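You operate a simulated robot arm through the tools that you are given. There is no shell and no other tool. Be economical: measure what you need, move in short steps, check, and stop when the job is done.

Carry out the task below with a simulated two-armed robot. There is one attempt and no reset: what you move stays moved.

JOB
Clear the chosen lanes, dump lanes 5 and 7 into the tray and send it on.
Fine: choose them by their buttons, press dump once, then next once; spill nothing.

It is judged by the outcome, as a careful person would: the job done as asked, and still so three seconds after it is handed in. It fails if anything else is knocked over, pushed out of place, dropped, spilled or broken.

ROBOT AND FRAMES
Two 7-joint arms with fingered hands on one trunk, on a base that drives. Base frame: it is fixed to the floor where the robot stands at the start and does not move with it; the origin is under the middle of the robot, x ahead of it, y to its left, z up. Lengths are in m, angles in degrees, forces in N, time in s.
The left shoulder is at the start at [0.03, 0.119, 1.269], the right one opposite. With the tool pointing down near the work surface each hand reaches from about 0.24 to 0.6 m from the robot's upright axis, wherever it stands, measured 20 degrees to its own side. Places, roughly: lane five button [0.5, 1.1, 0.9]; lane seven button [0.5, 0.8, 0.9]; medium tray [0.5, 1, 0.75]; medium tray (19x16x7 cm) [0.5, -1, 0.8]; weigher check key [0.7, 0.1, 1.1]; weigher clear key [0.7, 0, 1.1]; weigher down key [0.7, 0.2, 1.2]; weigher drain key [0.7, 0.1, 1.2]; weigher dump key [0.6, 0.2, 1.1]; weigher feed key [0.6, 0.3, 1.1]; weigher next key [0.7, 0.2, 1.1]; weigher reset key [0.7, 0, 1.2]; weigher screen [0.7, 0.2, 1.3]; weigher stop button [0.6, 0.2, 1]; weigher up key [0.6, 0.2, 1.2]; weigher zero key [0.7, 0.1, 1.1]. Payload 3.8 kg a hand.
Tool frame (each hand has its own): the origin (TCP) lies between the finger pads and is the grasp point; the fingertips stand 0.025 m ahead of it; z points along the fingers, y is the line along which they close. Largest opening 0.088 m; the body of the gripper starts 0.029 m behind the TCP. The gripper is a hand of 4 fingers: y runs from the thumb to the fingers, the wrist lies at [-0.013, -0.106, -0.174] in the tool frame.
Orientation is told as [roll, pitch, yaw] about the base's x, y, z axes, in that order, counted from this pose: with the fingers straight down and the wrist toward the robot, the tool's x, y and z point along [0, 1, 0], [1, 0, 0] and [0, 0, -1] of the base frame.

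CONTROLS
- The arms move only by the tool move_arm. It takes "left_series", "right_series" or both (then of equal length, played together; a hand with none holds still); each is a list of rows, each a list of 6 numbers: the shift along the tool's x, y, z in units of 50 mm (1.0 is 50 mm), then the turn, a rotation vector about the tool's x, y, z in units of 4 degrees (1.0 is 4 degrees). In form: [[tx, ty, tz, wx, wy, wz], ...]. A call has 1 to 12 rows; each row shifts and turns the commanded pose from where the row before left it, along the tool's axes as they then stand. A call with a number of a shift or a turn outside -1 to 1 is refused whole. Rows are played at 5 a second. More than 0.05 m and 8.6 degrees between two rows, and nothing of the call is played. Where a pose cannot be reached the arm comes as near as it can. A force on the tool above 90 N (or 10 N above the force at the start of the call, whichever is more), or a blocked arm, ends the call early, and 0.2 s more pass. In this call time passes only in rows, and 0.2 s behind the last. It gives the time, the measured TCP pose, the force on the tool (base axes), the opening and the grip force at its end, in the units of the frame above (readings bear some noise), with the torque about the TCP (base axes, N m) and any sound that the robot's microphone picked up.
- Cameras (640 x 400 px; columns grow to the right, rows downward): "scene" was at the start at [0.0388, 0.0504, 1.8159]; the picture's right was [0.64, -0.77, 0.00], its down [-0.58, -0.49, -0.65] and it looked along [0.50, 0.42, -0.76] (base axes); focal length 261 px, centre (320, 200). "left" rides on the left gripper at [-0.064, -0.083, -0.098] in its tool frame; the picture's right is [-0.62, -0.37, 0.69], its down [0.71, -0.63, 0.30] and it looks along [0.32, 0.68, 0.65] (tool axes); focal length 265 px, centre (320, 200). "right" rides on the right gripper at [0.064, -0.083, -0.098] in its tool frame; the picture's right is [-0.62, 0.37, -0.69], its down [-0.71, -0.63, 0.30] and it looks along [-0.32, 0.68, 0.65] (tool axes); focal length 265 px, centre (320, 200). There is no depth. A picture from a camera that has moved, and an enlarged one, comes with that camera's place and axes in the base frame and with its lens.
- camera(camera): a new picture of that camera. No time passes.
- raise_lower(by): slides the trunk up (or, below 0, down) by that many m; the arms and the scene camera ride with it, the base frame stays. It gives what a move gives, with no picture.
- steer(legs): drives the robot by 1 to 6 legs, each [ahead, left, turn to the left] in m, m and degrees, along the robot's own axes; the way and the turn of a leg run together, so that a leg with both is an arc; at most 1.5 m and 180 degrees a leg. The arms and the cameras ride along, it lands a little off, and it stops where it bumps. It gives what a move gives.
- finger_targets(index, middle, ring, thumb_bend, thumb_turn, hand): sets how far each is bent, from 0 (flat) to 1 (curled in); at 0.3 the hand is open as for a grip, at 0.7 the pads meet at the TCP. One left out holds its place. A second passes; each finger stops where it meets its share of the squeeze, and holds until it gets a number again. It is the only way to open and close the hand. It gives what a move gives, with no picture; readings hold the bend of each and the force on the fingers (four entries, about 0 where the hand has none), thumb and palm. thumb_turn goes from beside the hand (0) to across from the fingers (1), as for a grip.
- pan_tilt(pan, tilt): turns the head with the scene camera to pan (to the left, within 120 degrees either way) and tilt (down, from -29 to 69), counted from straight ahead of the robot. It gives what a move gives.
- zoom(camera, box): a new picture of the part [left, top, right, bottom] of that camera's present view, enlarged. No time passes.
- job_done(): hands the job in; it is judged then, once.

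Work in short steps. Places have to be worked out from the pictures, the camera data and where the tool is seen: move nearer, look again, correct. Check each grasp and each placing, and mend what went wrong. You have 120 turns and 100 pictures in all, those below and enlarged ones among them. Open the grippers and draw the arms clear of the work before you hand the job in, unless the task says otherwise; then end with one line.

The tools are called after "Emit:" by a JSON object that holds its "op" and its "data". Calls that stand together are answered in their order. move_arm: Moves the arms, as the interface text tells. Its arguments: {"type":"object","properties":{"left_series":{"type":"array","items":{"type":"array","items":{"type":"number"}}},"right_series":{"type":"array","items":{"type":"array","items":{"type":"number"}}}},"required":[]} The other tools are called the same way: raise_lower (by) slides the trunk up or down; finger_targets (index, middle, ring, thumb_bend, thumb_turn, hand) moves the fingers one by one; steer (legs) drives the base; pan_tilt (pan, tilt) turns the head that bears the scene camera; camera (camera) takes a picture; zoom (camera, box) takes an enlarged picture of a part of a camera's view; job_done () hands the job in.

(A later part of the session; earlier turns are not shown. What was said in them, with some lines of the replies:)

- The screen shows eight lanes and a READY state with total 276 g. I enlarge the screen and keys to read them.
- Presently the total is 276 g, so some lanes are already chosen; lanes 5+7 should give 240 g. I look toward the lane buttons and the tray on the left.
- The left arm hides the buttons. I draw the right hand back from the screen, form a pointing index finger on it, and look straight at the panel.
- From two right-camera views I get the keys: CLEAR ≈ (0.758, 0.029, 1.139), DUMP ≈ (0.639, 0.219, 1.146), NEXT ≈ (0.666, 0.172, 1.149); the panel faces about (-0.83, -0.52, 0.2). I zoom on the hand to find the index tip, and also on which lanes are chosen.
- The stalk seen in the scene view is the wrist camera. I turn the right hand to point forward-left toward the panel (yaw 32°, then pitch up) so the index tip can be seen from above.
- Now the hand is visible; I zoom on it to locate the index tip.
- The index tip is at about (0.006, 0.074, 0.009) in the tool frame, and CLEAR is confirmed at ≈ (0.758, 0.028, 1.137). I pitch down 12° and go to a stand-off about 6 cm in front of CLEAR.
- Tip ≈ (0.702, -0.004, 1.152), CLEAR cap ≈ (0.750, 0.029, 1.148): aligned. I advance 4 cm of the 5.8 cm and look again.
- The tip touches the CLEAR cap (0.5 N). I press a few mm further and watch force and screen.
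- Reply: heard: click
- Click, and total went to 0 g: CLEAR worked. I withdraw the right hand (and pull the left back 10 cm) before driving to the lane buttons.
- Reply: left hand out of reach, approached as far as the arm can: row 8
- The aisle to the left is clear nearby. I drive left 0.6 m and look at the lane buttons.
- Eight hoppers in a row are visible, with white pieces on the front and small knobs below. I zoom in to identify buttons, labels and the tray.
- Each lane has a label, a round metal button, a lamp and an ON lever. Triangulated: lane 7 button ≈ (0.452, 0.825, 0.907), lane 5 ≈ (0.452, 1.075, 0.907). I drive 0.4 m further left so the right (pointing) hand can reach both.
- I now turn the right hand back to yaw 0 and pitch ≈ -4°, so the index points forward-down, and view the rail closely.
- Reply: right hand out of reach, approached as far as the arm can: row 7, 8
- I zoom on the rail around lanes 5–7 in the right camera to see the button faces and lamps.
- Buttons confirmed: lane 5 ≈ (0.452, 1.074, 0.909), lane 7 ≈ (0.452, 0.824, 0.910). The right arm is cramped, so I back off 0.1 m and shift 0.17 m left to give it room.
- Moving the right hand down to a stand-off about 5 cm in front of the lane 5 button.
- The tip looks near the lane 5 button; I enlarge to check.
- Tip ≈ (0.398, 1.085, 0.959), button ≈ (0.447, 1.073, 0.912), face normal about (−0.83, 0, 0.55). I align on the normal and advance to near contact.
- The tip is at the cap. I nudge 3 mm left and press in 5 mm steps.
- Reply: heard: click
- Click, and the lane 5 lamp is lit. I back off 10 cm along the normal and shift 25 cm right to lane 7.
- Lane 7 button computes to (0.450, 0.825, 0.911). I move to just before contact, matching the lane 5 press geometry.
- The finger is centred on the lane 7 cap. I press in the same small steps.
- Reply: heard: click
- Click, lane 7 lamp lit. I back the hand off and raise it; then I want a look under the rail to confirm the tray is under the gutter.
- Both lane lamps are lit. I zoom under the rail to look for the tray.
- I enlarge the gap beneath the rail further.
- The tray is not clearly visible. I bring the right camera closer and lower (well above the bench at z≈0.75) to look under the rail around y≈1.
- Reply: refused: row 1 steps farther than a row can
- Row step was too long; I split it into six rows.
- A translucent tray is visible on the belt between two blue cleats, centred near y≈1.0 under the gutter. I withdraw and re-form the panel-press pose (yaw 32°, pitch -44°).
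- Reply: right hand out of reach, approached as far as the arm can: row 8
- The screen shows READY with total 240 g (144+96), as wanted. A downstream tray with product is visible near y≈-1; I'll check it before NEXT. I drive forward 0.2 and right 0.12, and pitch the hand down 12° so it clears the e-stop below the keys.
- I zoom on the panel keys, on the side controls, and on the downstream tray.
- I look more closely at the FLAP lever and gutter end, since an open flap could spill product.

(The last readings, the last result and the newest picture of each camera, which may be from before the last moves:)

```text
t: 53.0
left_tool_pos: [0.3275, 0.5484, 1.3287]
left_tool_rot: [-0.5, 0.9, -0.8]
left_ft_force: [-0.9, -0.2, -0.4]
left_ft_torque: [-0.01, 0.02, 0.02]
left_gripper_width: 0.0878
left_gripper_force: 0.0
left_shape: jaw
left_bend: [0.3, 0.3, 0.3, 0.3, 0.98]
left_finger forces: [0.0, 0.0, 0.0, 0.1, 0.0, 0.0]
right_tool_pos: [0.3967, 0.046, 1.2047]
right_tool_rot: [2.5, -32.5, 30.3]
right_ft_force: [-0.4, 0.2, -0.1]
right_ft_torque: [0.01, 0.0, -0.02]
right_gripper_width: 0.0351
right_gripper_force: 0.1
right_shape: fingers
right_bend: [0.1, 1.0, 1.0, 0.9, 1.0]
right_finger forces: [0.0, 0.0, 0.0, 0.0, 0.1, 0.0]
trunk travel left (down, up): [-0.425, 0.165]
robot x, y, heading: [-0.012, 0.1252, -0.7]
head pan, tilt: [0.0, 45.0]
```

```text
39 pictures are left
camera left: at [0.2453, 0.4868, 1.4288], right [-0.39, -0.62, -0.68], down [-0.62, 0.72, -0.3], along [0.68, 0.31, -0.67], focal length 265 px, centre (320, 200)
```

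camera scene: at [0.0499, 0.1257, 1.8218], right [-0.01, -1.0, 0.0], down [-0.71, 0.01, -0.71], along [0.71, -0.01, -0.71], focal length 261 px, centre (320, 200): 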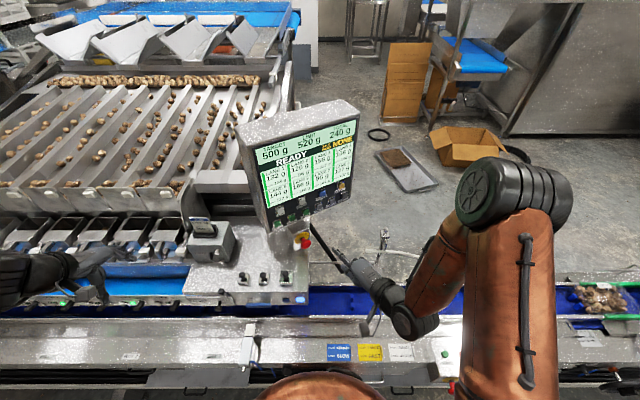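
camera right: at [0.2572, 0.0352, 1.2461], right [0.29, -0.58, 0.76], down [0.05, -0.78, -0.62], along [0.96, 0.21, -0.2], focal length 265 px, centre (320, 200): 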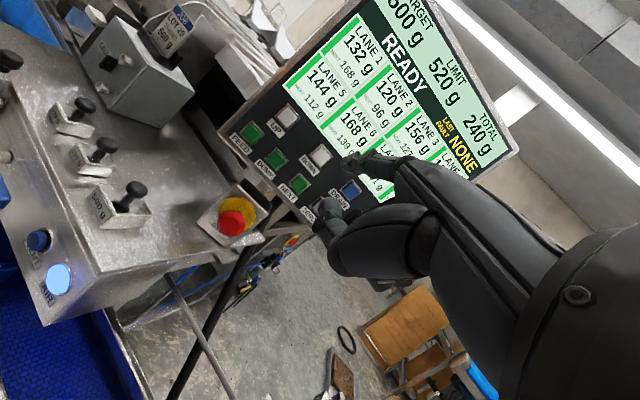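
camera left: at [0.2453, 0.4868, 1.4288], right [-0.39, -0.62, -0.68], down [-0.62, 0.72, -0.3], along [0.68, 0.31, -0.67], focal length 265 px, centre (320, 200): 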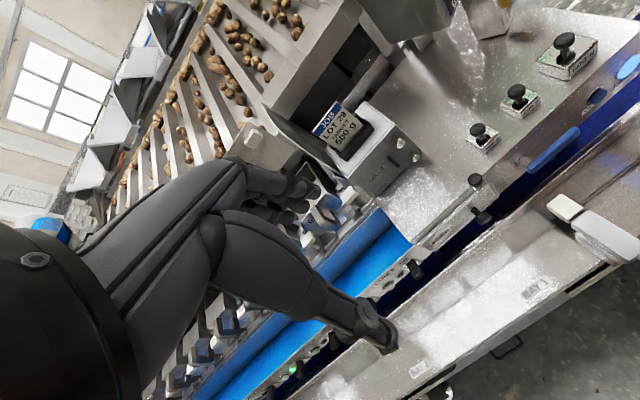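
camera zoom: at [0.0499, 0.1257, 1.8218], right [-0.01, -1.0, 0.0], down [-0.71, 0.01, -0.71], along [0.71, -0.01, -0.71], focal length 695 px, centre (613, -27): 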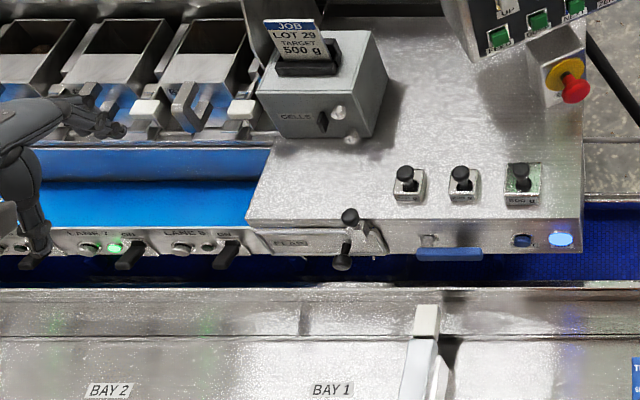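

All views agree: DUMP ≈ (0.638, 0.215, 1.149), NEXT ≈ (0.666, 0.170, 1.149). I go to a stand-off 6 cm in front of DUMP.

Emit:
{"op": "move_arm", "data": {"right_series": [[0.085, 0.495, 0.81, 0, 0, 0], [0.085, 0.495, 0.81, 0, 0, 0], [0.085, 0.495, 0.81, 0, 0, 0], [0.085, 0.495, 0.81, 0, 0, 0]]}}

Emit:
{"op": "zoom", "data": {"camera": "right", "box": [200, 40, 440, 240]}}

Emit:
{"op": "zoom", "data": {"camera": "scene", "box": [250, 170, 370, 270]}}

```text
t: 54.0
left_tool_pos: [0.3293, 0.5491, 1.3274]
left_tool_rot: [-0.7, 1.0, -0.8]
left_ft_force: [0.0, 0.0, -0.5]
left_ft_torque: [0.01, -0.01, 0.01]
left_gripper_width: 0.0881
left_gripper_force: 0.0
left_shape: jaw
left_bend: [0.3, 0.3, 0.3, 0.3, 0.98]
left_finger forces: [0.1, 0.0, 0.1, 0.0, 0.0, 0.1]
right_tool_pos: [0.5313, 0.1543, 1.1204]
right_tool_rot: [2.5, -32.4, 30.1]
right_ft_force: [0.8, -0.4, -0.1]
right_ft_torque: [0.01, -0.02, -0.01]
right_gripper_width: 0.0348
right_gripper_force: 0.1
right_shape: fingers
right_bend: [0.1, 1.0, 1.0, 0.9, 1.0]
right_finger forces: [0.1, 0.0, 0.1, 0.1, 0.0, 0.0]
trunk travel left (down, up): [-0.425, 0.165]
robot x, y, heading: [-0.0105, 0.1269, -0.9]
head pan, tilt: [0.0, 45.0]
```

```text
2.00 times, centred on (320, 140) of right
camera zoom: at [0.3928, 0.1431, 1.1612], right [0.29, -0.58, 0.76], down [0.05, -0.78, -0.62], along [0.96, 0.21, -0.2], focal length 531 px, centre (320, 320)
```

zoom: 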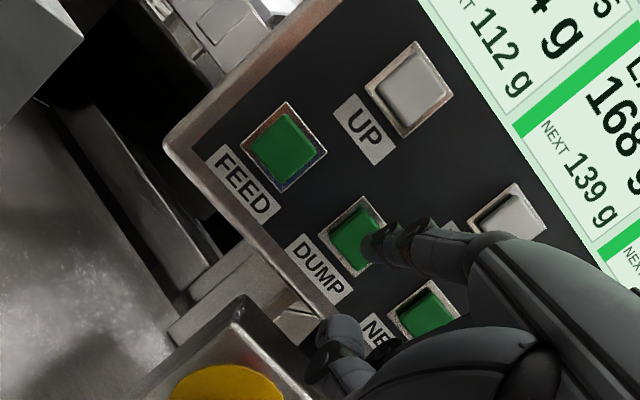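

```text
4.00 times, centred on (310, 220) of scene
camera zoom: at [0.0516, 0.1268, 1.8217], right [-0.01, -1.0, 0.0], down [-0.71, 0.01, -0.71], along [0.71, -0.01, -0.71], focal length 1042 px, centre (360, 120)
```

zoom: 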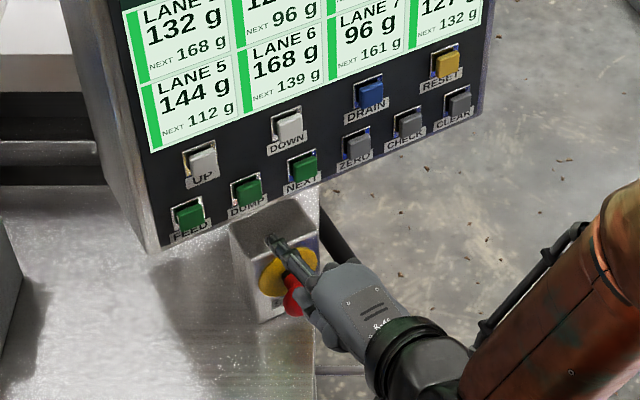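

Tip ≈ (0.582, 0.193, 1.155); DUMP ≈ (0.642, 0.217, 1.147); hand stays ~5 cm above the e-stop. I correct 1.1 cm sideways and advance 4.5 cm.

Emit:
{"op": "move_arm", "data": {"right_series": [[-0.216, 0.01, 0, 0, 0, 0], [0.01, 0.346, 0.287, 0, 0, 0], [0.01, 0.346, 0.287, 0, 0, 0]]}}

Emit:
{"op": "zoom", "data": {"camera": "right", "box": [220, 40, 440, 240]}}

Emit:
{"op": "zoom", "data": {"camera": "scene", "box": [250, 170, 370, 270]}}

```text
t: 54.9
left_tool_pos: [0.3266, 0.5493, 1.3279]
left_tool_rot: [-0.5, 1.0, -0.8]
left_ft_force: [0.5, -0.9, -0.1]
left_ft_torque: [-0.01, 0.0, 0.0]
left_gripper_width: 0.0881
left_gripper_force: 0.0
left_shape: jaw
left_bend: [0.3, 0.3, 0.3, 0.3, 0.98]
left_finger forces: [0.1, 0.0, 0.0, 0.0, 0.1, 0.1]
right_tool_pos: [0.5751, 0.1687, 1.1156]
right_tool_rot: [2.6, -32.5, 30.2]
right_ft_force: [-0.4, 0.8, -0.6]
right_ft_torque: [0.0, -0.02, 0.03]
right_gripper_width: 0.0352
right_gripper_force: 0.1
right_shape: fingers
right_bend: [0.1, 1.0, 1.0, 0.9, 1.0]
right_finger forces: [0.1, 0.0, 0.1, 0.0, 0.0, 0.0]
trunk travel left (down, up): [-0.425, 0.165]
robot x, y, heading: [-0.009, 0.1273, -0.5]
head pan, tilt: [0.0, 45.0]
```

```text
2.00 times, centred on (330, 140) of right
camera zoom: at [0.4369, 0.1579, 1.1574], right [0.29, -0.58, 0.76], down [0.05, -0.78, -0.62], along [0.96, 0.21, -0.2], focal length 531 px, centre (300, 320)
```

zoom: 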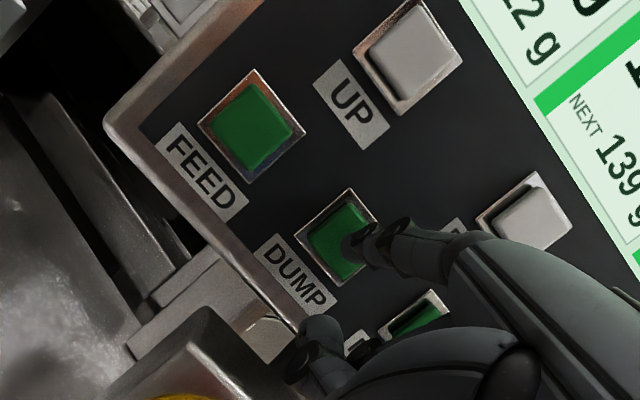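

```text
4.00 times, centred on (310, 220) of scene
camera zoom: at [0.05, 0.1261, 1.8218], right [-0.01, -1.0, 0.0], down [-0.71, 0.01, -0.71], along [0.71, -0.01, -0.71], focal length 1042 px, centre (360, 120)
```

zoom: 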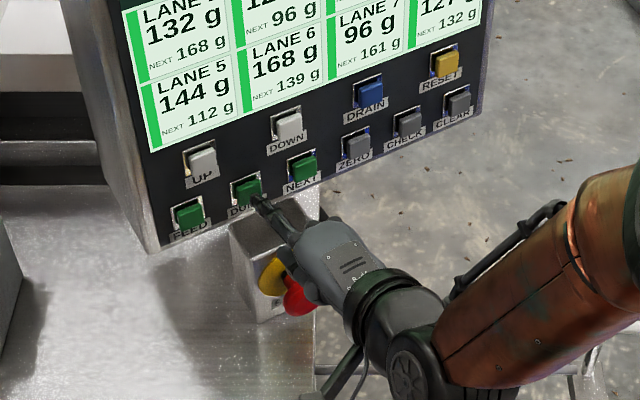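

Aligned on the DUMP cap with ~1.5 cm left. I press forward in one steady motion.

Emit:
{"op": "move_arm", "data": {"right_series": [[0.04, 0.108, 0.089, 0, 0, 0], [0.003, 0.108, 0.089, 0, 0, 0], [0.003, 0.09, 0.075, 0, 0, 0]]}}

Emit:
{"op": "camera", "data": {"camera": "scene"}}

```text
t: 55.6
left_tool_pos: [0.3226, 0.5443, 1.3317]
left_tool_rot: [-0.3, 0.7, -0.9]
left_ft_force: [-0.9, -0.6, -0.5]
left_ft_torque: [-0.01, -0.02, 0.02]
left_gripper_width: 0.0879
left_gripper_force: 0.0
left_shape: jaw
left_bend: [0.3, 0.3, 0.3, 0.3, 0.98]
left_finger forces: [0.1, 0.0, 0.1, 0.0, 0.1, 0.1]
right_tool_pos: [0.5847, 0.1764, 1.1153]
right_tool_rot: [2.6, -32.7, 30.3]
right_ft_force: [-24.8, -14.6, 6.7]
right_ft_torque: [0.78, -1.36, 0.13]
right_gripper_width: 0.0351
right_gripper_force: 14.7
right_shape: fingers
right_bend: [0.1, 1.0, 1.0, 0.9, 1.0]
right_finger forces: [28.9, 0.1, 0.0, 0.0, 0.1, 0.0]
trunk travel left (down, up): [-0.425, 0.165]
robot x, y, heading: [-0.0093, 0.1282, -0.6]
head pan, tilt: [0.0, 45.0]
heard: click
```

```text
34 pictures are left
camera scene: at [0.0426, 0.1218, 1.8221], right [-0.01, -1.0, 0.0], down [-0.7, 0.01, -0.71], along [0.71, -0.01, -0.7], focal length 261 px, centre (320, 200)
```

scene: 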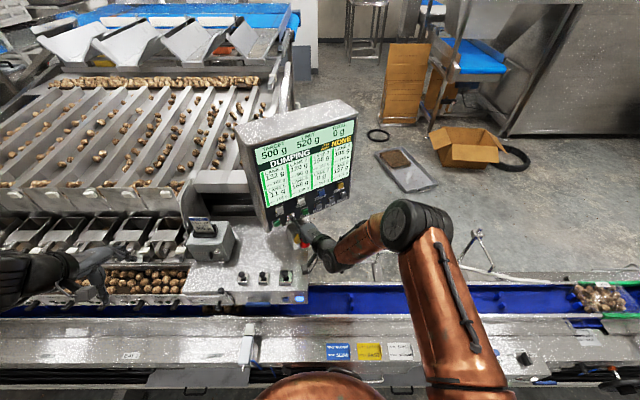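

Click, and the state shows DUMPING. I back straight off the key, then check.

Emit:
{"op": "move_arm", "data": {"right_series": [[0, -0.346, -0.287, 0, 0, 0], [0, -0.346, -0.287, 0, 0, 0], [0, -0.346, -0.287, 0, 0, 0]]}}

Emit:
{"op": "zoom", "data": {"camera": "scene", "box": [60, 100, 380, 320]}}

```text
t: 56.5
left_tool_pos: [0.327, 0.5476, 1.329]
left_tool_rot: [-0.5, 0.9, -0.8]
left_ft_force: [-0.3, -0.3, 0.2]
left_ft_torque: [0.0, 0.0, 0.02]
left_gripper_width: 0.0878
left_gripper_force: 0.1
left_shape: jaw
left_bend: [0.3, 0.3, 0.3, 0.3, 0.98]
left_finger forces: [0.1, 0.1, 0.1, 0.1, 0.0, 0.0]
right_tool_pos: [0.5339, 0.1435, 1.1232]
right_tool_rot: [2.5, -32.6, 30.2]
right_ft_force: [0.7, 0.5, -0.8]
right_ft_torque: [-0.03, 0.03, -0.04]
right_gripper_width: 0.035
right_gripper_force: 0.1
right_shape: fingers
right_bend: [0.1, 1.0, 1.0, 0.9, 1.0]
right_finger forces: [0.0, 0.1, 0.0, 0.0, 0.0, 0.0]
trunk travel left (down, up): [-0.425, 0.165]
robot x, y, heading: [-0.0115, 0.1235, -0.5]
head pan, tilt: [0.0, 45.0]
```

```text
1.82 times, centred on (220, 210) of scene
camera zoom: at [0.0499, 0.1256, 1.8218], right [-0.01, -1.0, 0.0], down [-0.71, 0.01, -0.71], along [0.71, -0.01, -0.71], focal length 474 px, centre (502, 182)
```

zoom: 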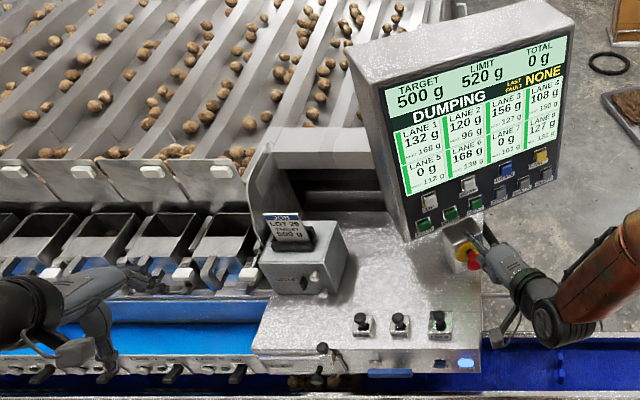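

The gutter has emptied; product shows in the channel beneath the flap. I look closely to see whether it is in the tray.

Emit:
{"op": "zoom", "data": {"camera": "scene", "box": [160, 260, 320, 340]}}

Emit:
{"op": "camera", "data": {"camera": "left"}}

```text
4.00 times, centred on (240, 300) of scene
camera zoom: at [0.0499, 0.1256, 1.8218], right [-0.01, -1.0, 0.0], down [-0.71, 0.01, -0.71], along [0.71, -0.01, -0.71], focal length 1042 px, centre (640, -200)
```

zoom: 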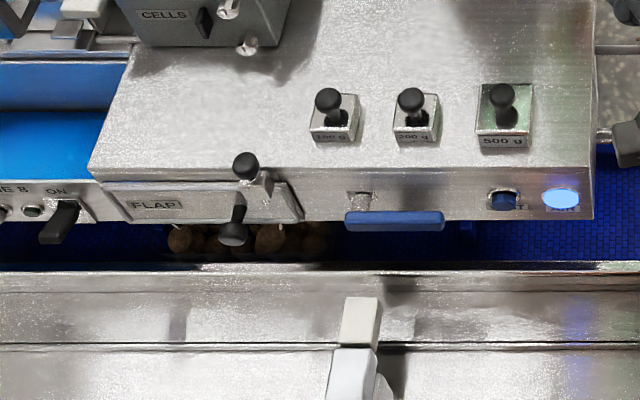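

```text
31 pictures are left
camera left: at [0.2452, 0.4868, 1.4288], right [-0.39, -0.62, -0.68], down [-0.62, 0.72, -0.3], along [0.68, 0.31, -0.67], focal length 265 px, centre (320, 200)
```

left: 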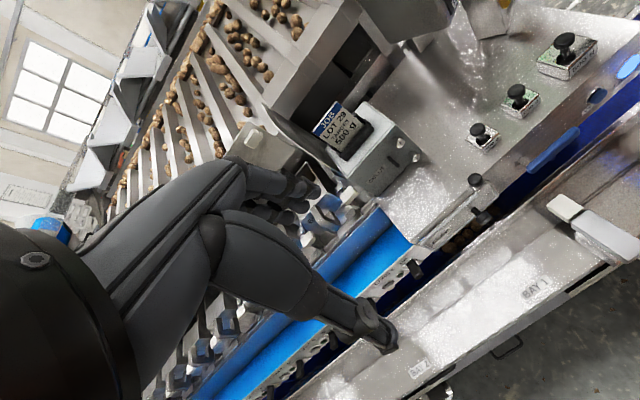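

Emit:
{"op": "zoom", "data": {"camera": "left", "box": [400, 140, 560, 280]}}

Emit:
{"op": "zoom", "data": {"camera": "scene", "box": [170, 285, 260, 335]}}

```text
2.86 times, centred on (480, 210) of left
camera zoom: at [0.2452, 0.4868, 1.4288], right [-0.39, -0.62, -0.68], down [-0.62, 0.72, -0.3], along [0.68, 0.31, -0.67], focal length 758 px, centre (-137, 171)
```

zoom: 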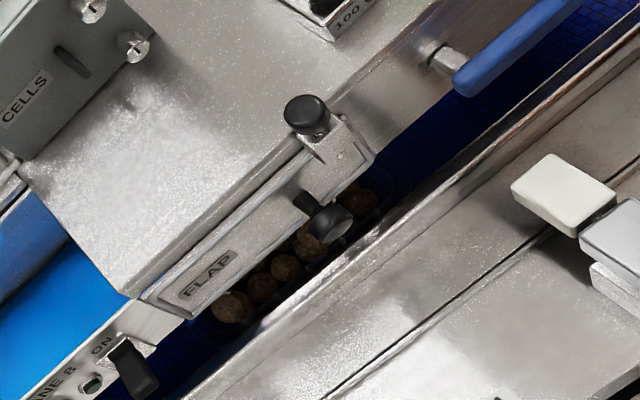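

```text
7.11 times, centred on (215, 310) of scene
camera zoom: at [0.0499, 0.1256, 1.8218], right [-0.01, -1.0, 0.0], down [-0.71, 0.01, -0.71], along [0.71, -0.01, -0.71], focal length 1853 px, centre (1067, -582)
```

zoom: 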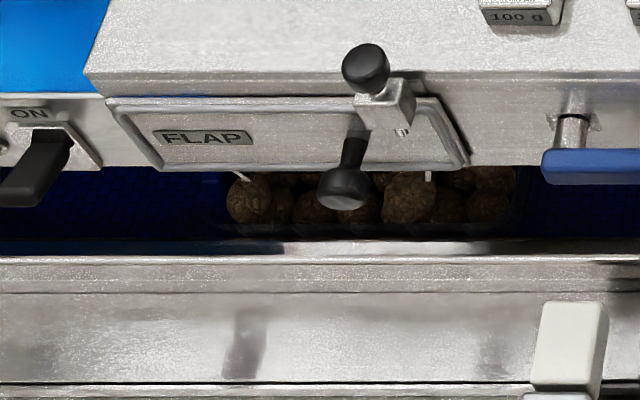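

The product sits in a straight-sided clear tray directly under the flap, nothing loose around. I check the screen state.

Emit:
{"op": "zoom", "data": {"camera": "scene", "box": [230, 90, 390, 270]}}

```text
2.22 times, centred on (310, 180) of scene
camera zoom: at [0.0499, 0.1256, 1.8218], right [-0.01, -1.0, 0.0], down [-0.71, 0.01, -0.71], along [0.71, -0.01, -0.71], focal length 579 px, centre (342, 244)
```

zoom: 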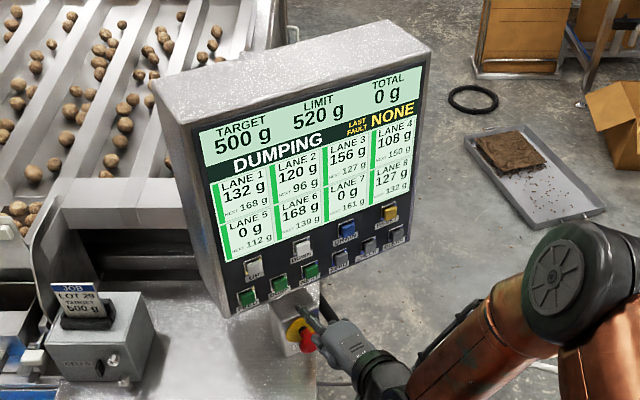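

Still DUMPING; meanwhile I shift sideways 5.3 cm to in front of NEXT.

Emit:
{"op": "move_arm", "data": {"right_series": [[-0.53, 0.01, 0, 0, 0, 0], [-0.53, 0.01, 0, 0, 0, 0], [0, 0, 0, 0, 0, 0], [0, 0, 0, 0, 0, 0], [0, 0, 0, 0, 0, 0], [0, 0, 0, 0, 0, 0], [0, 0, 0, 0, 0, 0]]}}

Emit:
{"op": "zoom", "data": {"camera": "scene", "box": [230, 110, 390, 260]}}

Emit:
{"op": "zoom", "data": {"camera": "right", "box": [220, 40, 440, 240]}}

```text
t: 58.0
left_tool_pos: [0.3281, 0.5477, 1.329]
left_tool_rot: [-0.5, 0.9, -0.9]
left_ft_force: [0.4, 0.7, 0.2]
left_ft_torque: [-0.01, 0.0, -0.02]
left_gripper_width: 0.0878
left_gripper_force: 0.1
left_shape: jaw
left_bend: [0.3, 0.3, 0.3, 0.3, 0.98]
left_finger forces: [0.1, 0.1, 0.0, 0.1, 0.0, 0.0]
right_tool_pos: [0.5626, 0.1013, 1.122]
right_tool_rot: [2.5, -32.5, 30.3]
right_ft_force: [-0.7, 0.0, -0.6]
right_ft_torque: [0.02, 0.01, 0.0]
right_gripper_width: 0.035
right_gripper_force: 0.0
right_shape: fingers
right_bend: [0.1, 1.0, 1.0, 0.9, 1.0]
right_finger forces: [0.0, 0.1, 0.1, 0.0, 0.0, 0.0]
trunk travel left (down, up): [-0.425, 0.165]
robot x, y, heading: [-0.009, 0.1277, -0.5]
head pan, tilt: [0.0, 45.0]
```

```text
2.67 times, centred on (310, 185) of scene
camera zoom: at [0.05, 0.1255, 1.8218], right [-0.01, -1.0, 0.0], down [-0.71, 0.01, -0.71], along [0.71, -0.01, -0.71], focal length 695 px, centre (347, 240)
```

zoom: 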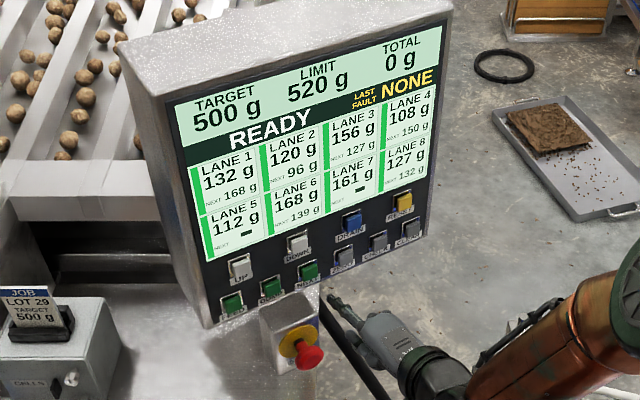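

```text
2.00 times, centred on (330, 140) of right
camera zoom: at [0.4233, 0.0898, 1.1625], right [0.29, -0.59, 0.76], down [0.05, -0.78, -0.62], along [0.96, 0.21, -0.2], focal length 531 px, centre (300, 320)
```

zoom: 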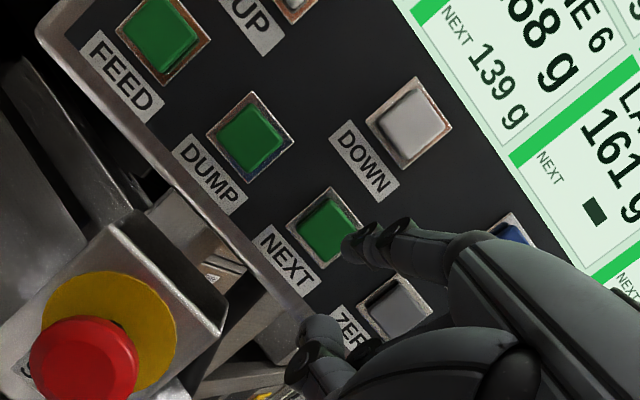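

State is READY again (dump finished). I advance 4.5 cm toward NEXT and verify.

Emit:
{"op": "move_arm", "data": {"right_series": [[0.01, 0.346, 0.287, 0, 0, 0], [0.01, 0.346, 0.287, 0, 0, 0]]}}

Emit:
{"op": "zoom", "data": {"camera": "right", "box": [220, 40, 440, 240]}}

Emit:
{"op": "zoom", "data": {"camera": "scene", "box": [250, 170, 370, 270]}}

```text
t: 58.6
left_tool_pos: [0.3288, 0.5483, 1.3296]
left_tool_rot: [-0.5, 1.0, -0.8]
left_ft_force: [0.0, 0.8, -0.8]
left_ft_torque: [0.0, -0.03, 0.02]
left_gripper_width: 0.0879
left_gripper_force: 0.1
left_shape: jaw
left_bend: [0.3, 0.3, 0.3, 0.3, 0.98]
left_finger forces: [0.0, 0.0, 0.0, 0.0, 0.0, 0.0]
right_tool_pos: [0.5996, 0.1246, 1.1132]
right_tool_rot: [2.5, -32.5, 30.1]
right_ft_force: [0.0, 0.0, -0.3]
right_ft_torque: [0.01, 0.02, 0.02]
right_gripper_width: 0.0351
right_gripper_force: 0.0
right_shape: fingers
right_bend: [0.1, 1.0, 1.0, 0.9, 1.0]
right_finger forces: [0.0, 0.1, 0.0, 0.0, 0.0, 0.0]
trunk travel left (down, up): [-0.425, 0.165]
robot x, y, heading: [-0.0117, 0.1276, -0.5]
head pan, tilt: [0.0, 45.0]
```

```text
2.00 times, centred on (330, 140) of right
camera zoom: at [0.4609, 0.1144, 1.155], right [0.29, -0.58, 0.76], down [0.05, -0.78, -0.62], along [0.96, 0.21, -0.2], focal length 531 px, centre (300, 320)
```

zoom: 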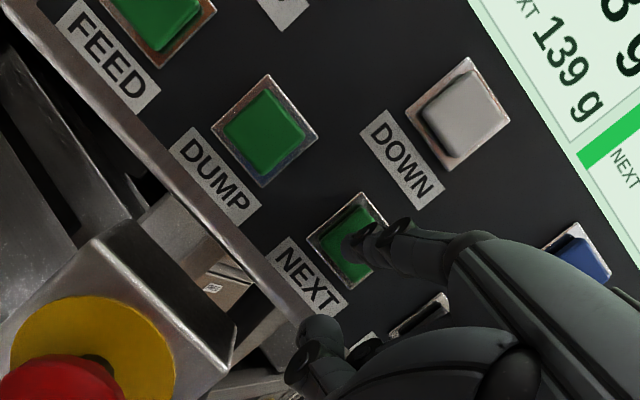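

```text
4.00 times, centred on (310, 220) of scene
camera zoom: at [0.0506, 0.1261, 1.8218], right [-0.01, -1.0, 0.0], down [-0.71, 0.01, -0.71], along [0.71, -0.01, -0.71], focal length 1042 px, centre (360, 120)
```

zoom: 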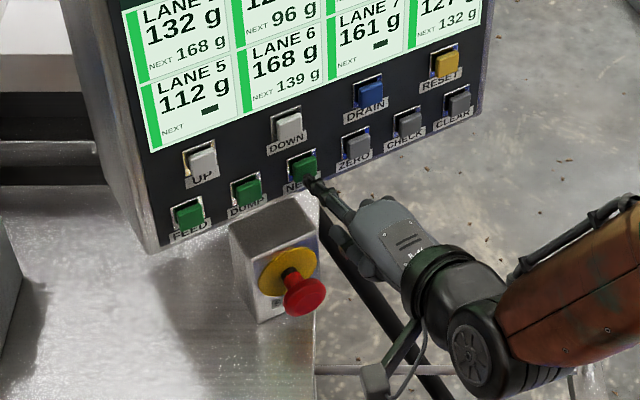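

Aligned on NEXT. I press with two 7 mm steps.

Emit:
{"op": "move_arm", "data": {"right_series": [[0.003, 0.108, 0.085, 0, 0, 0], [0.003, 0.108, 0.085, 0, 0, 0]]}}

```text
t: 59.2
left_tool_pos: [0.3246, 0.546, 1.3292]
left_tool_rot: [-0.6, 0.8, -0.8]
left_ft_force: [1.0, -0.5, -0.2]
left_ft_torque: [0.01, -0.01, 0.02]
left_gripper_width: 0.0878
left_gripper_force: 0.1
left_shape: jaw
left_bend: [0.3, 0.3, 0.3, 0.3, 0.98]
left_finger forces: [0.0, 0.0, 0.0, 0.1, 0.0, 0.1]
right_tool_pos: [0.6071, 0.1302, 1.1147]
right_tool_rot: [2.5, -32.6, 30.3]
right_ft_force: [-7.7, -4.1, 2.4]
right_ft_torque: [0.23, -0.34, 0.01]
right_gripper_width: 0.0342
right_gripper_force: 4.3
right_shape: fingers
right_bend: [0.1, 1.0, 1.0, 0.9, 1.0]
right_finger forces: [8.3, 0.0, 0.1, 0.1, 0.1, 0.0]
trunk travel left (down, up): [-0.425, 0.165]
robot x, y, heading: [-0.0134, 0.1267, -0.7]
head pan, tilt: [0.0, 45.0]
heard: click
```

Click heard. I back straight off and check the screen and the belt.

Emit:
{"op": "move_arm", "data": {"right_series": [[0, -0.346, -0.287, 0, 0, 0], [0, -0.346, -0.287, 0, 0, 0], [0, -0.6, -0.6, 0, 0, 0], [0, -0.6, -0.6, 0, 0, 0], [0, -0.6, -0.6, 0, 0, 0]]}}

Emit:
{"op": "camera", "data": {"camera": "scene"}}

```text
t: 60.5
left_tool_pos: [0.3271, 0.5471, 1.329]
left_tool_rot: [-0.5, 0.9, -0.7]
left_ft_force: [-0.5, -0.4, 0.1]
left_ft_torque: [0.0, 0.0, 0.0]
left_gripper_width: 0.088
left_gripper_force: 0.0
left_shape: jaw
left_bend: [0.3, 0.3, 0.3, 0.3, 0.98]
left_finger forces: [0.0, 0.0, 0.0, 0.0, 0.0, 0.1]
right_tool_pos: [0.467, 0.0431, 1.1477]
right_tool_rot: [2.5, -32.6, 30.2]
right_ft_force: [0.1, -0.5, 0.1]
right_ft_torque: [0.0, 0.01, -0.03]
right_gripper_width: 0.035
right_gripper_force: 0.0
right_shape: fingers
right_bend: [0.1, 1.0, 1.0, 0.9, 1.0]
right_finger forces: [0.1, 0.1, 0.1, 0.0, 0.0, 0.0]
trunk travel left (down, up): [-0.425, 0.165]
robot x, y, heading: [-0.0096, 0.1247, -0.6]
head pan, tilt: [0.0, 45.0]
```

```text
23 pictures are left
camera scene: at [0.0485, 0.1246, 1.8218], right [-0.01, -1.0, 0.0], down [-0.71, 0.01, -0.71], along [0.71, -0.01, -0.71], focal length 261 px, centre (320, 200)
```

scene: 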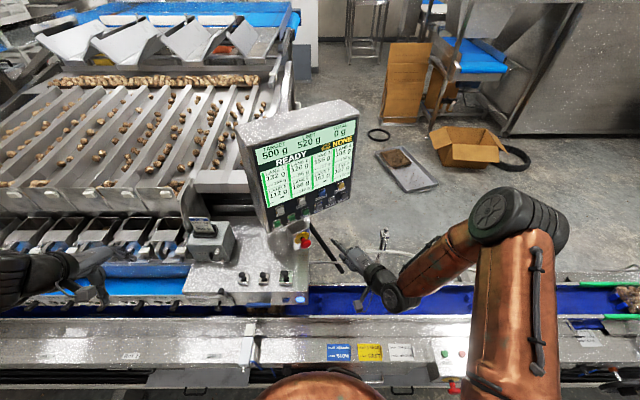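

READY again and the downstream bag has moved along. I find where our tray is.

Emit:
{"op": "zoom", "data": {"camera": "scene", "box": [170, 250, 490, 350]}}

Emit:
{"op": "pan_tilt", "data": {"pan": -50, "tilt": 35}}

Emit:
{"op": "camera", "data": {"camera": "scene"}}

```text
2.00 times, centred on (330, 300) of scene
camera zoom: at [0.0485, 0.1246, 1.8218], right [-0.01, -1.0, 0.0], down [-0.71, 0.01, -0.71], along [0.71, -0.01, -0.71], focal length 521 px, centre (300, 0)
```

zoom: 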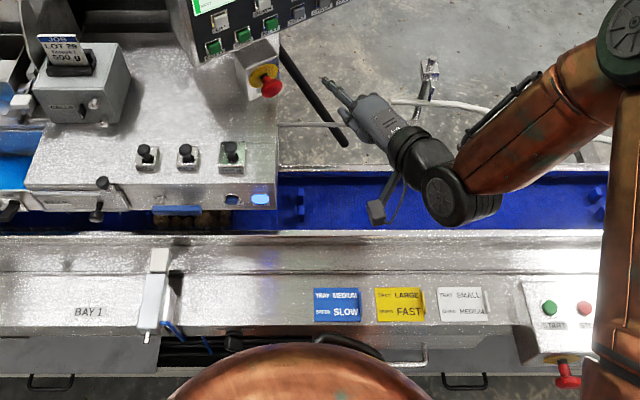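

```text
t: 61.6
left_tool_pos: [0.3273, 0.5488, 1.3285]
left_tool_rot: [-0.5, 1.0, -0.8]
left_ft_force: [0.3, 1.2, -1.2]
left_ft_torque: [0.0, -0.02, 0.03]
left_gripper_width: 0.0879
left_gripper_force: 0.0
left_shape: jaw
left_bend: [0.3, 0.3, 0.3, 0.3, 0.98]
left_finger forces: [0.0, 0.1, 0.0, 0.1, 0.0, 0.0]
right_tool_pos: [0.4691, 0.0448, 1.1464]
right_tool_rot: [2.5, -32.5, 30.1]
right_ft_force: [-0.6, -0.5, 0.1]
right_ft_torque: [0.01, 0.03, 0.01]
right_gripper_width: 0.0351
right_gripper_force: 0.0
right_shape: fingers
right_bend: [0.1, 1.0, 1.0, 0.9, 1.0]
right_finger forces: [0.0, 0.0, 0.1, 0.0, 0.0, 0.0]
trunk travel left (down, up): [-0.425, 0.165]
robot x, y, heading: [-0.0098, 0.1275, -0.6]
head pan, tilt: [-50.0, 35.0]
```

```text
21 pictures are left
camera scene: at [0.0246, 0.0585, 1.8366], right [-0.77, -0.64, 0.0], down [-0.36, 0.44, -0.82], along [0.52, -0.63, -0.57], focal length 261 px, centre (320, 200)
```

scene: 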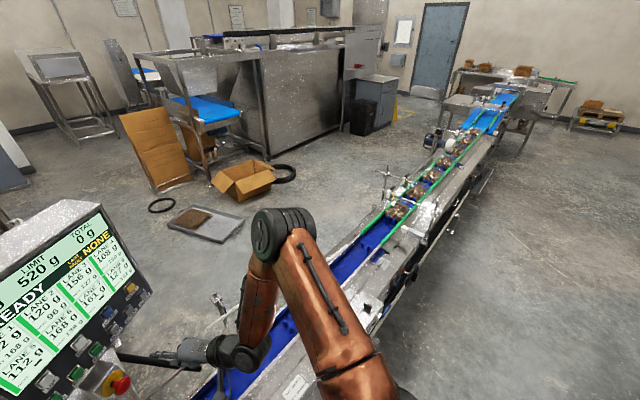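

Our tray seemed to be advancing under the plate at t=60.5. I look again to see whether it has moved on.

Emit:
{"op": "pan_tilt", "data": {"pan": 0, "tilt": 55}}

Emit:
{"op": "camera", "data": {"camera": "scene"}}

```text
t: 62.8
left_tool_pos: [0.3273, 0.5476, 1.3284]
left_tool_rot: [-0.5, 0.9, -0.7]
left_ft_force: [0.7, 0.5, -0.7]
left_ft_torque: [0.02, -0.03, -0.02]
left_gripper_width: 0.088
left_gripper_force: 0.0
left_shape: jaw
left_bend: [0.3, 0.3, 0.3, 0.3, 0.98]
left_finger forces: [0.0, 0.0, 0.0, 0.1, 0.0, 0.0]
right_tool_pos: [0.4693, 0.0446, 1.1465]
right_tool_rot: [2.5, -32.4, 30.2]
right_ft_force: [0.0, 0.0, -0.5]
right_ft_torque: [0.01, -0.03, -0.02]
right_gripper_width: 0.0352
right_gripper_force: 0.1
right_shape: fingers
right_bend: [0.1, 1.0, 1.0, 0.9, 1.0]
right_finger forces: [0.0, 0.0, 0.1, 0.0, 0.0, 0.1]
trunk travel left (down, up): [-0.425, 0.165]
robot x, y, heading: [-0.0094, 0.1238, -0.6]
head pan, tilt: [0.0, 55.0]
```

```text
20 pictures are left
camera scene: at [0.0408, 0.1257, 1.8084], right [-0.01, -1.0, 0.0], down [-0.82, 0.01, -0.57], along [0.57, -0.01, -0.82], focal length 261 px, centre (320, 200)
```

scene: 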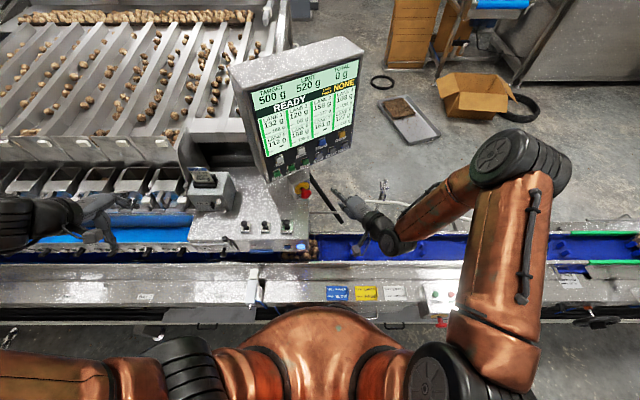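

The tray is emerging and still travelling. Meanwhile I open the right hand and draw it back and up.

Emit:
{"op": "move_arm", "data": {"right_series": [[0, -0.1, -0.8, 0, 0, 0], [0, -0.1, -0.8, 0, 0, 0], [0, -0.1, -0.8, 0, 0, 0]]}}

Emit:
{"op": "finger_targets", "data": {"hand": "right", "index": 0.3, "middle": 0.3, "ring": 0.3, "thumb_bend": 0.3, "thumb_turn": 1}}

Emit:
{"op": "camera", "data": {"camera": "scene"}}

```text
t: 63.6
left_tool_pos: [0.3252, 0.5479, 1.3293]
left_tool_rot: [-0.5, 0.9, -0.7]
left_ft_force: [-0.2, -0.4, 0.2]
left_ft_torque: [0.0, 0.0, -0.02]
left_gripper_width: 0.088
left_gripper_force: 0.0
left_shape: jaw
left_bend: [0.3, 0.3, 0.3, 0.3, 0.98]
left_finger forces: [0.0, 0.0, 0.0, 0.0, 0.0, 0.0]
right_tool_pos: [0.4014, -0.0009, 1.2406]
right_tool_rot: [2.5, -32.6, 30.3]
right_ft_force: [0.1, -0.6, 0.3]
right_ft_torque: [-0.03, -0.03, 0.02]
right_gripper_width: 0.035
right_gripper_force: 0.1
right_shape: fingers
right_bend: [0.1, 1.0, 1.0, 0.9, 1.0]
right_finger forces: [0.0, 0.0, 0.2, 0.0, 0.0, 0.0]
trunk travel left (down, up): [-0.425, 0.165]
robot x, y, heading: [-0.01, 0.1244, -0.6]
head pan, tilt: [0.0, 55.0]
```

```text
t: 64.6
left_tool_pos: [0.3273, 0.5482, 1.3278]
left_tool_rot: [-0.4, 1.0, -0.8]
left_ft_force: [-0.4, 0.8, -0.3]
left_ft_torque: [0.01, 0.01, 0.01]
left_gripper_width: 0.0879
left_gripper_force: 0.0
left_shape: jaw
left_bend: [0.3, 0.3, 0.3, 0.3, 0.98]
left_finger forces: [0.1, 0.1, 0.0, 0.0, 0.0, 0.0]
right_tool_pos: [0.4039, -0.0005, 1.2395]
right_tool_rot: [2.6, -32.5, 30.2]
right_ft_force: [-0.1, 0.1, 1.3]
right_ft_torque: [-0.03, 0.02, 0.0]
right_gripper_width: 0.0846
right_gripper_force: 0.0
right_shape: fingers
right_bend: [0.3, 0.3, 0.3, 0.3, 0.98]
right_finger forces: [0.0, 0.1, 0.0, 0.1, 0.0, 0.1]
trunk travel left (down, up): [-0.425, 0.165]
robot x, y, heading: [-0.0106, 0.1246, -0.5]
head pan, tilt: [0.0, 55.0]
```

```text
19 pictures are left
camera scene: at [0.0405, 0.1257, 1.8084], right [-0.01, -1.0, 0.0], down [-0.82, 0.01, -0.57], along [0.57, -0.01, -0.82], focal length 261 px, centre (320, 200)
```

scene: 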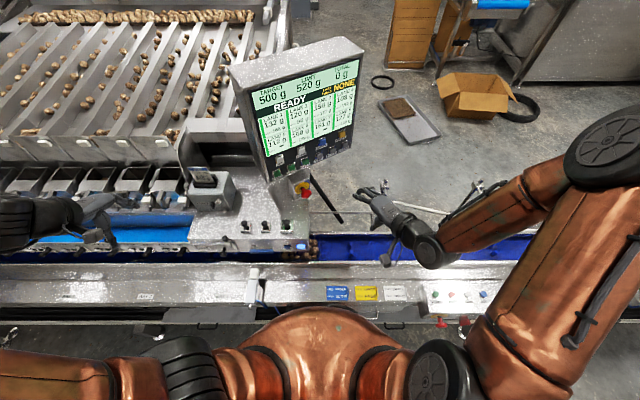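

The tray has stopped one station on. I zoom to check it and the belt for spills.

Emit:
{"op": "zoom", "data": {"camera": "scene", "box": [180, 210, 380, 310]}}

Emit:
{"op": "zoom", "data": {"camera": "right", "box": [0, 0, 320, 400]}}

```text
3.20 times, centred on (280, 260) of scene
camera zoom: at [0.0405, 0.1257, 1.8084], right [-0.01, -1.0, 0.0], down [-0.82, 0.01, -0.57], along [0.57, -0.01, -0.82], focal length 834 px, centre (448, 8)
```

zoom: 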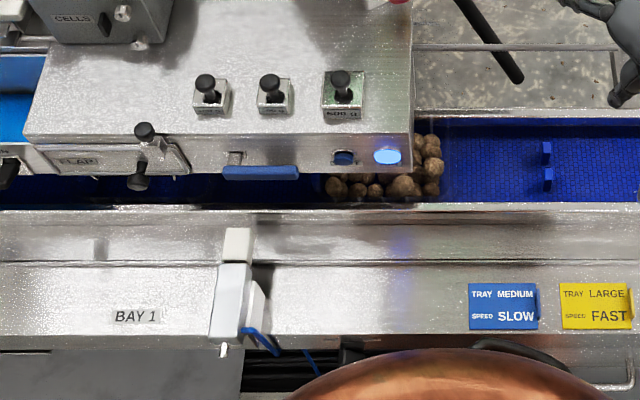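

```text
1.00 times, centred on (160, 200) of right (not enlarged: the box is as wide or as high as the picture)
camera zoom: at [0.2649, -0.011, 1.281], right [0.29, -0.59, 0.76], down [0.05, -0.78, -0.62], along [0.96, 0.21, -0.2], focal length 265 px, centre (480, 200)
```

zoom: 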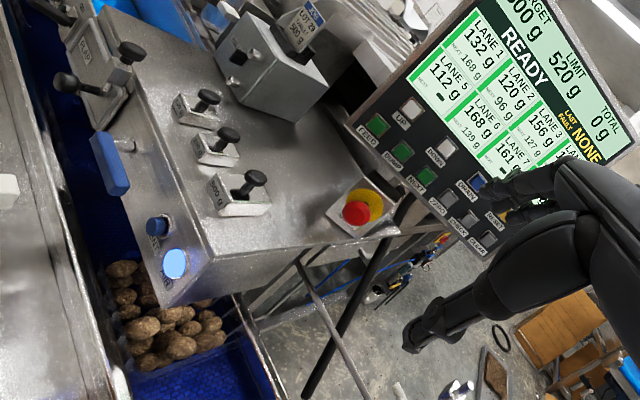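

The product sits tidily in the tray one station on. Nothing is spilled, the state is READY with no fault, and both hands are open and clear, so I hand the job in.

Emit:
{"op": "job_done", "data": {}}

```text
The job is handed in.
```

Done: I cleared the earlier selection, chose lanes 5 and 7 (240 g), pressed dump once and next once. The filled tray moved on one station with nothing spilled, and the weigher shows READY with no fault.
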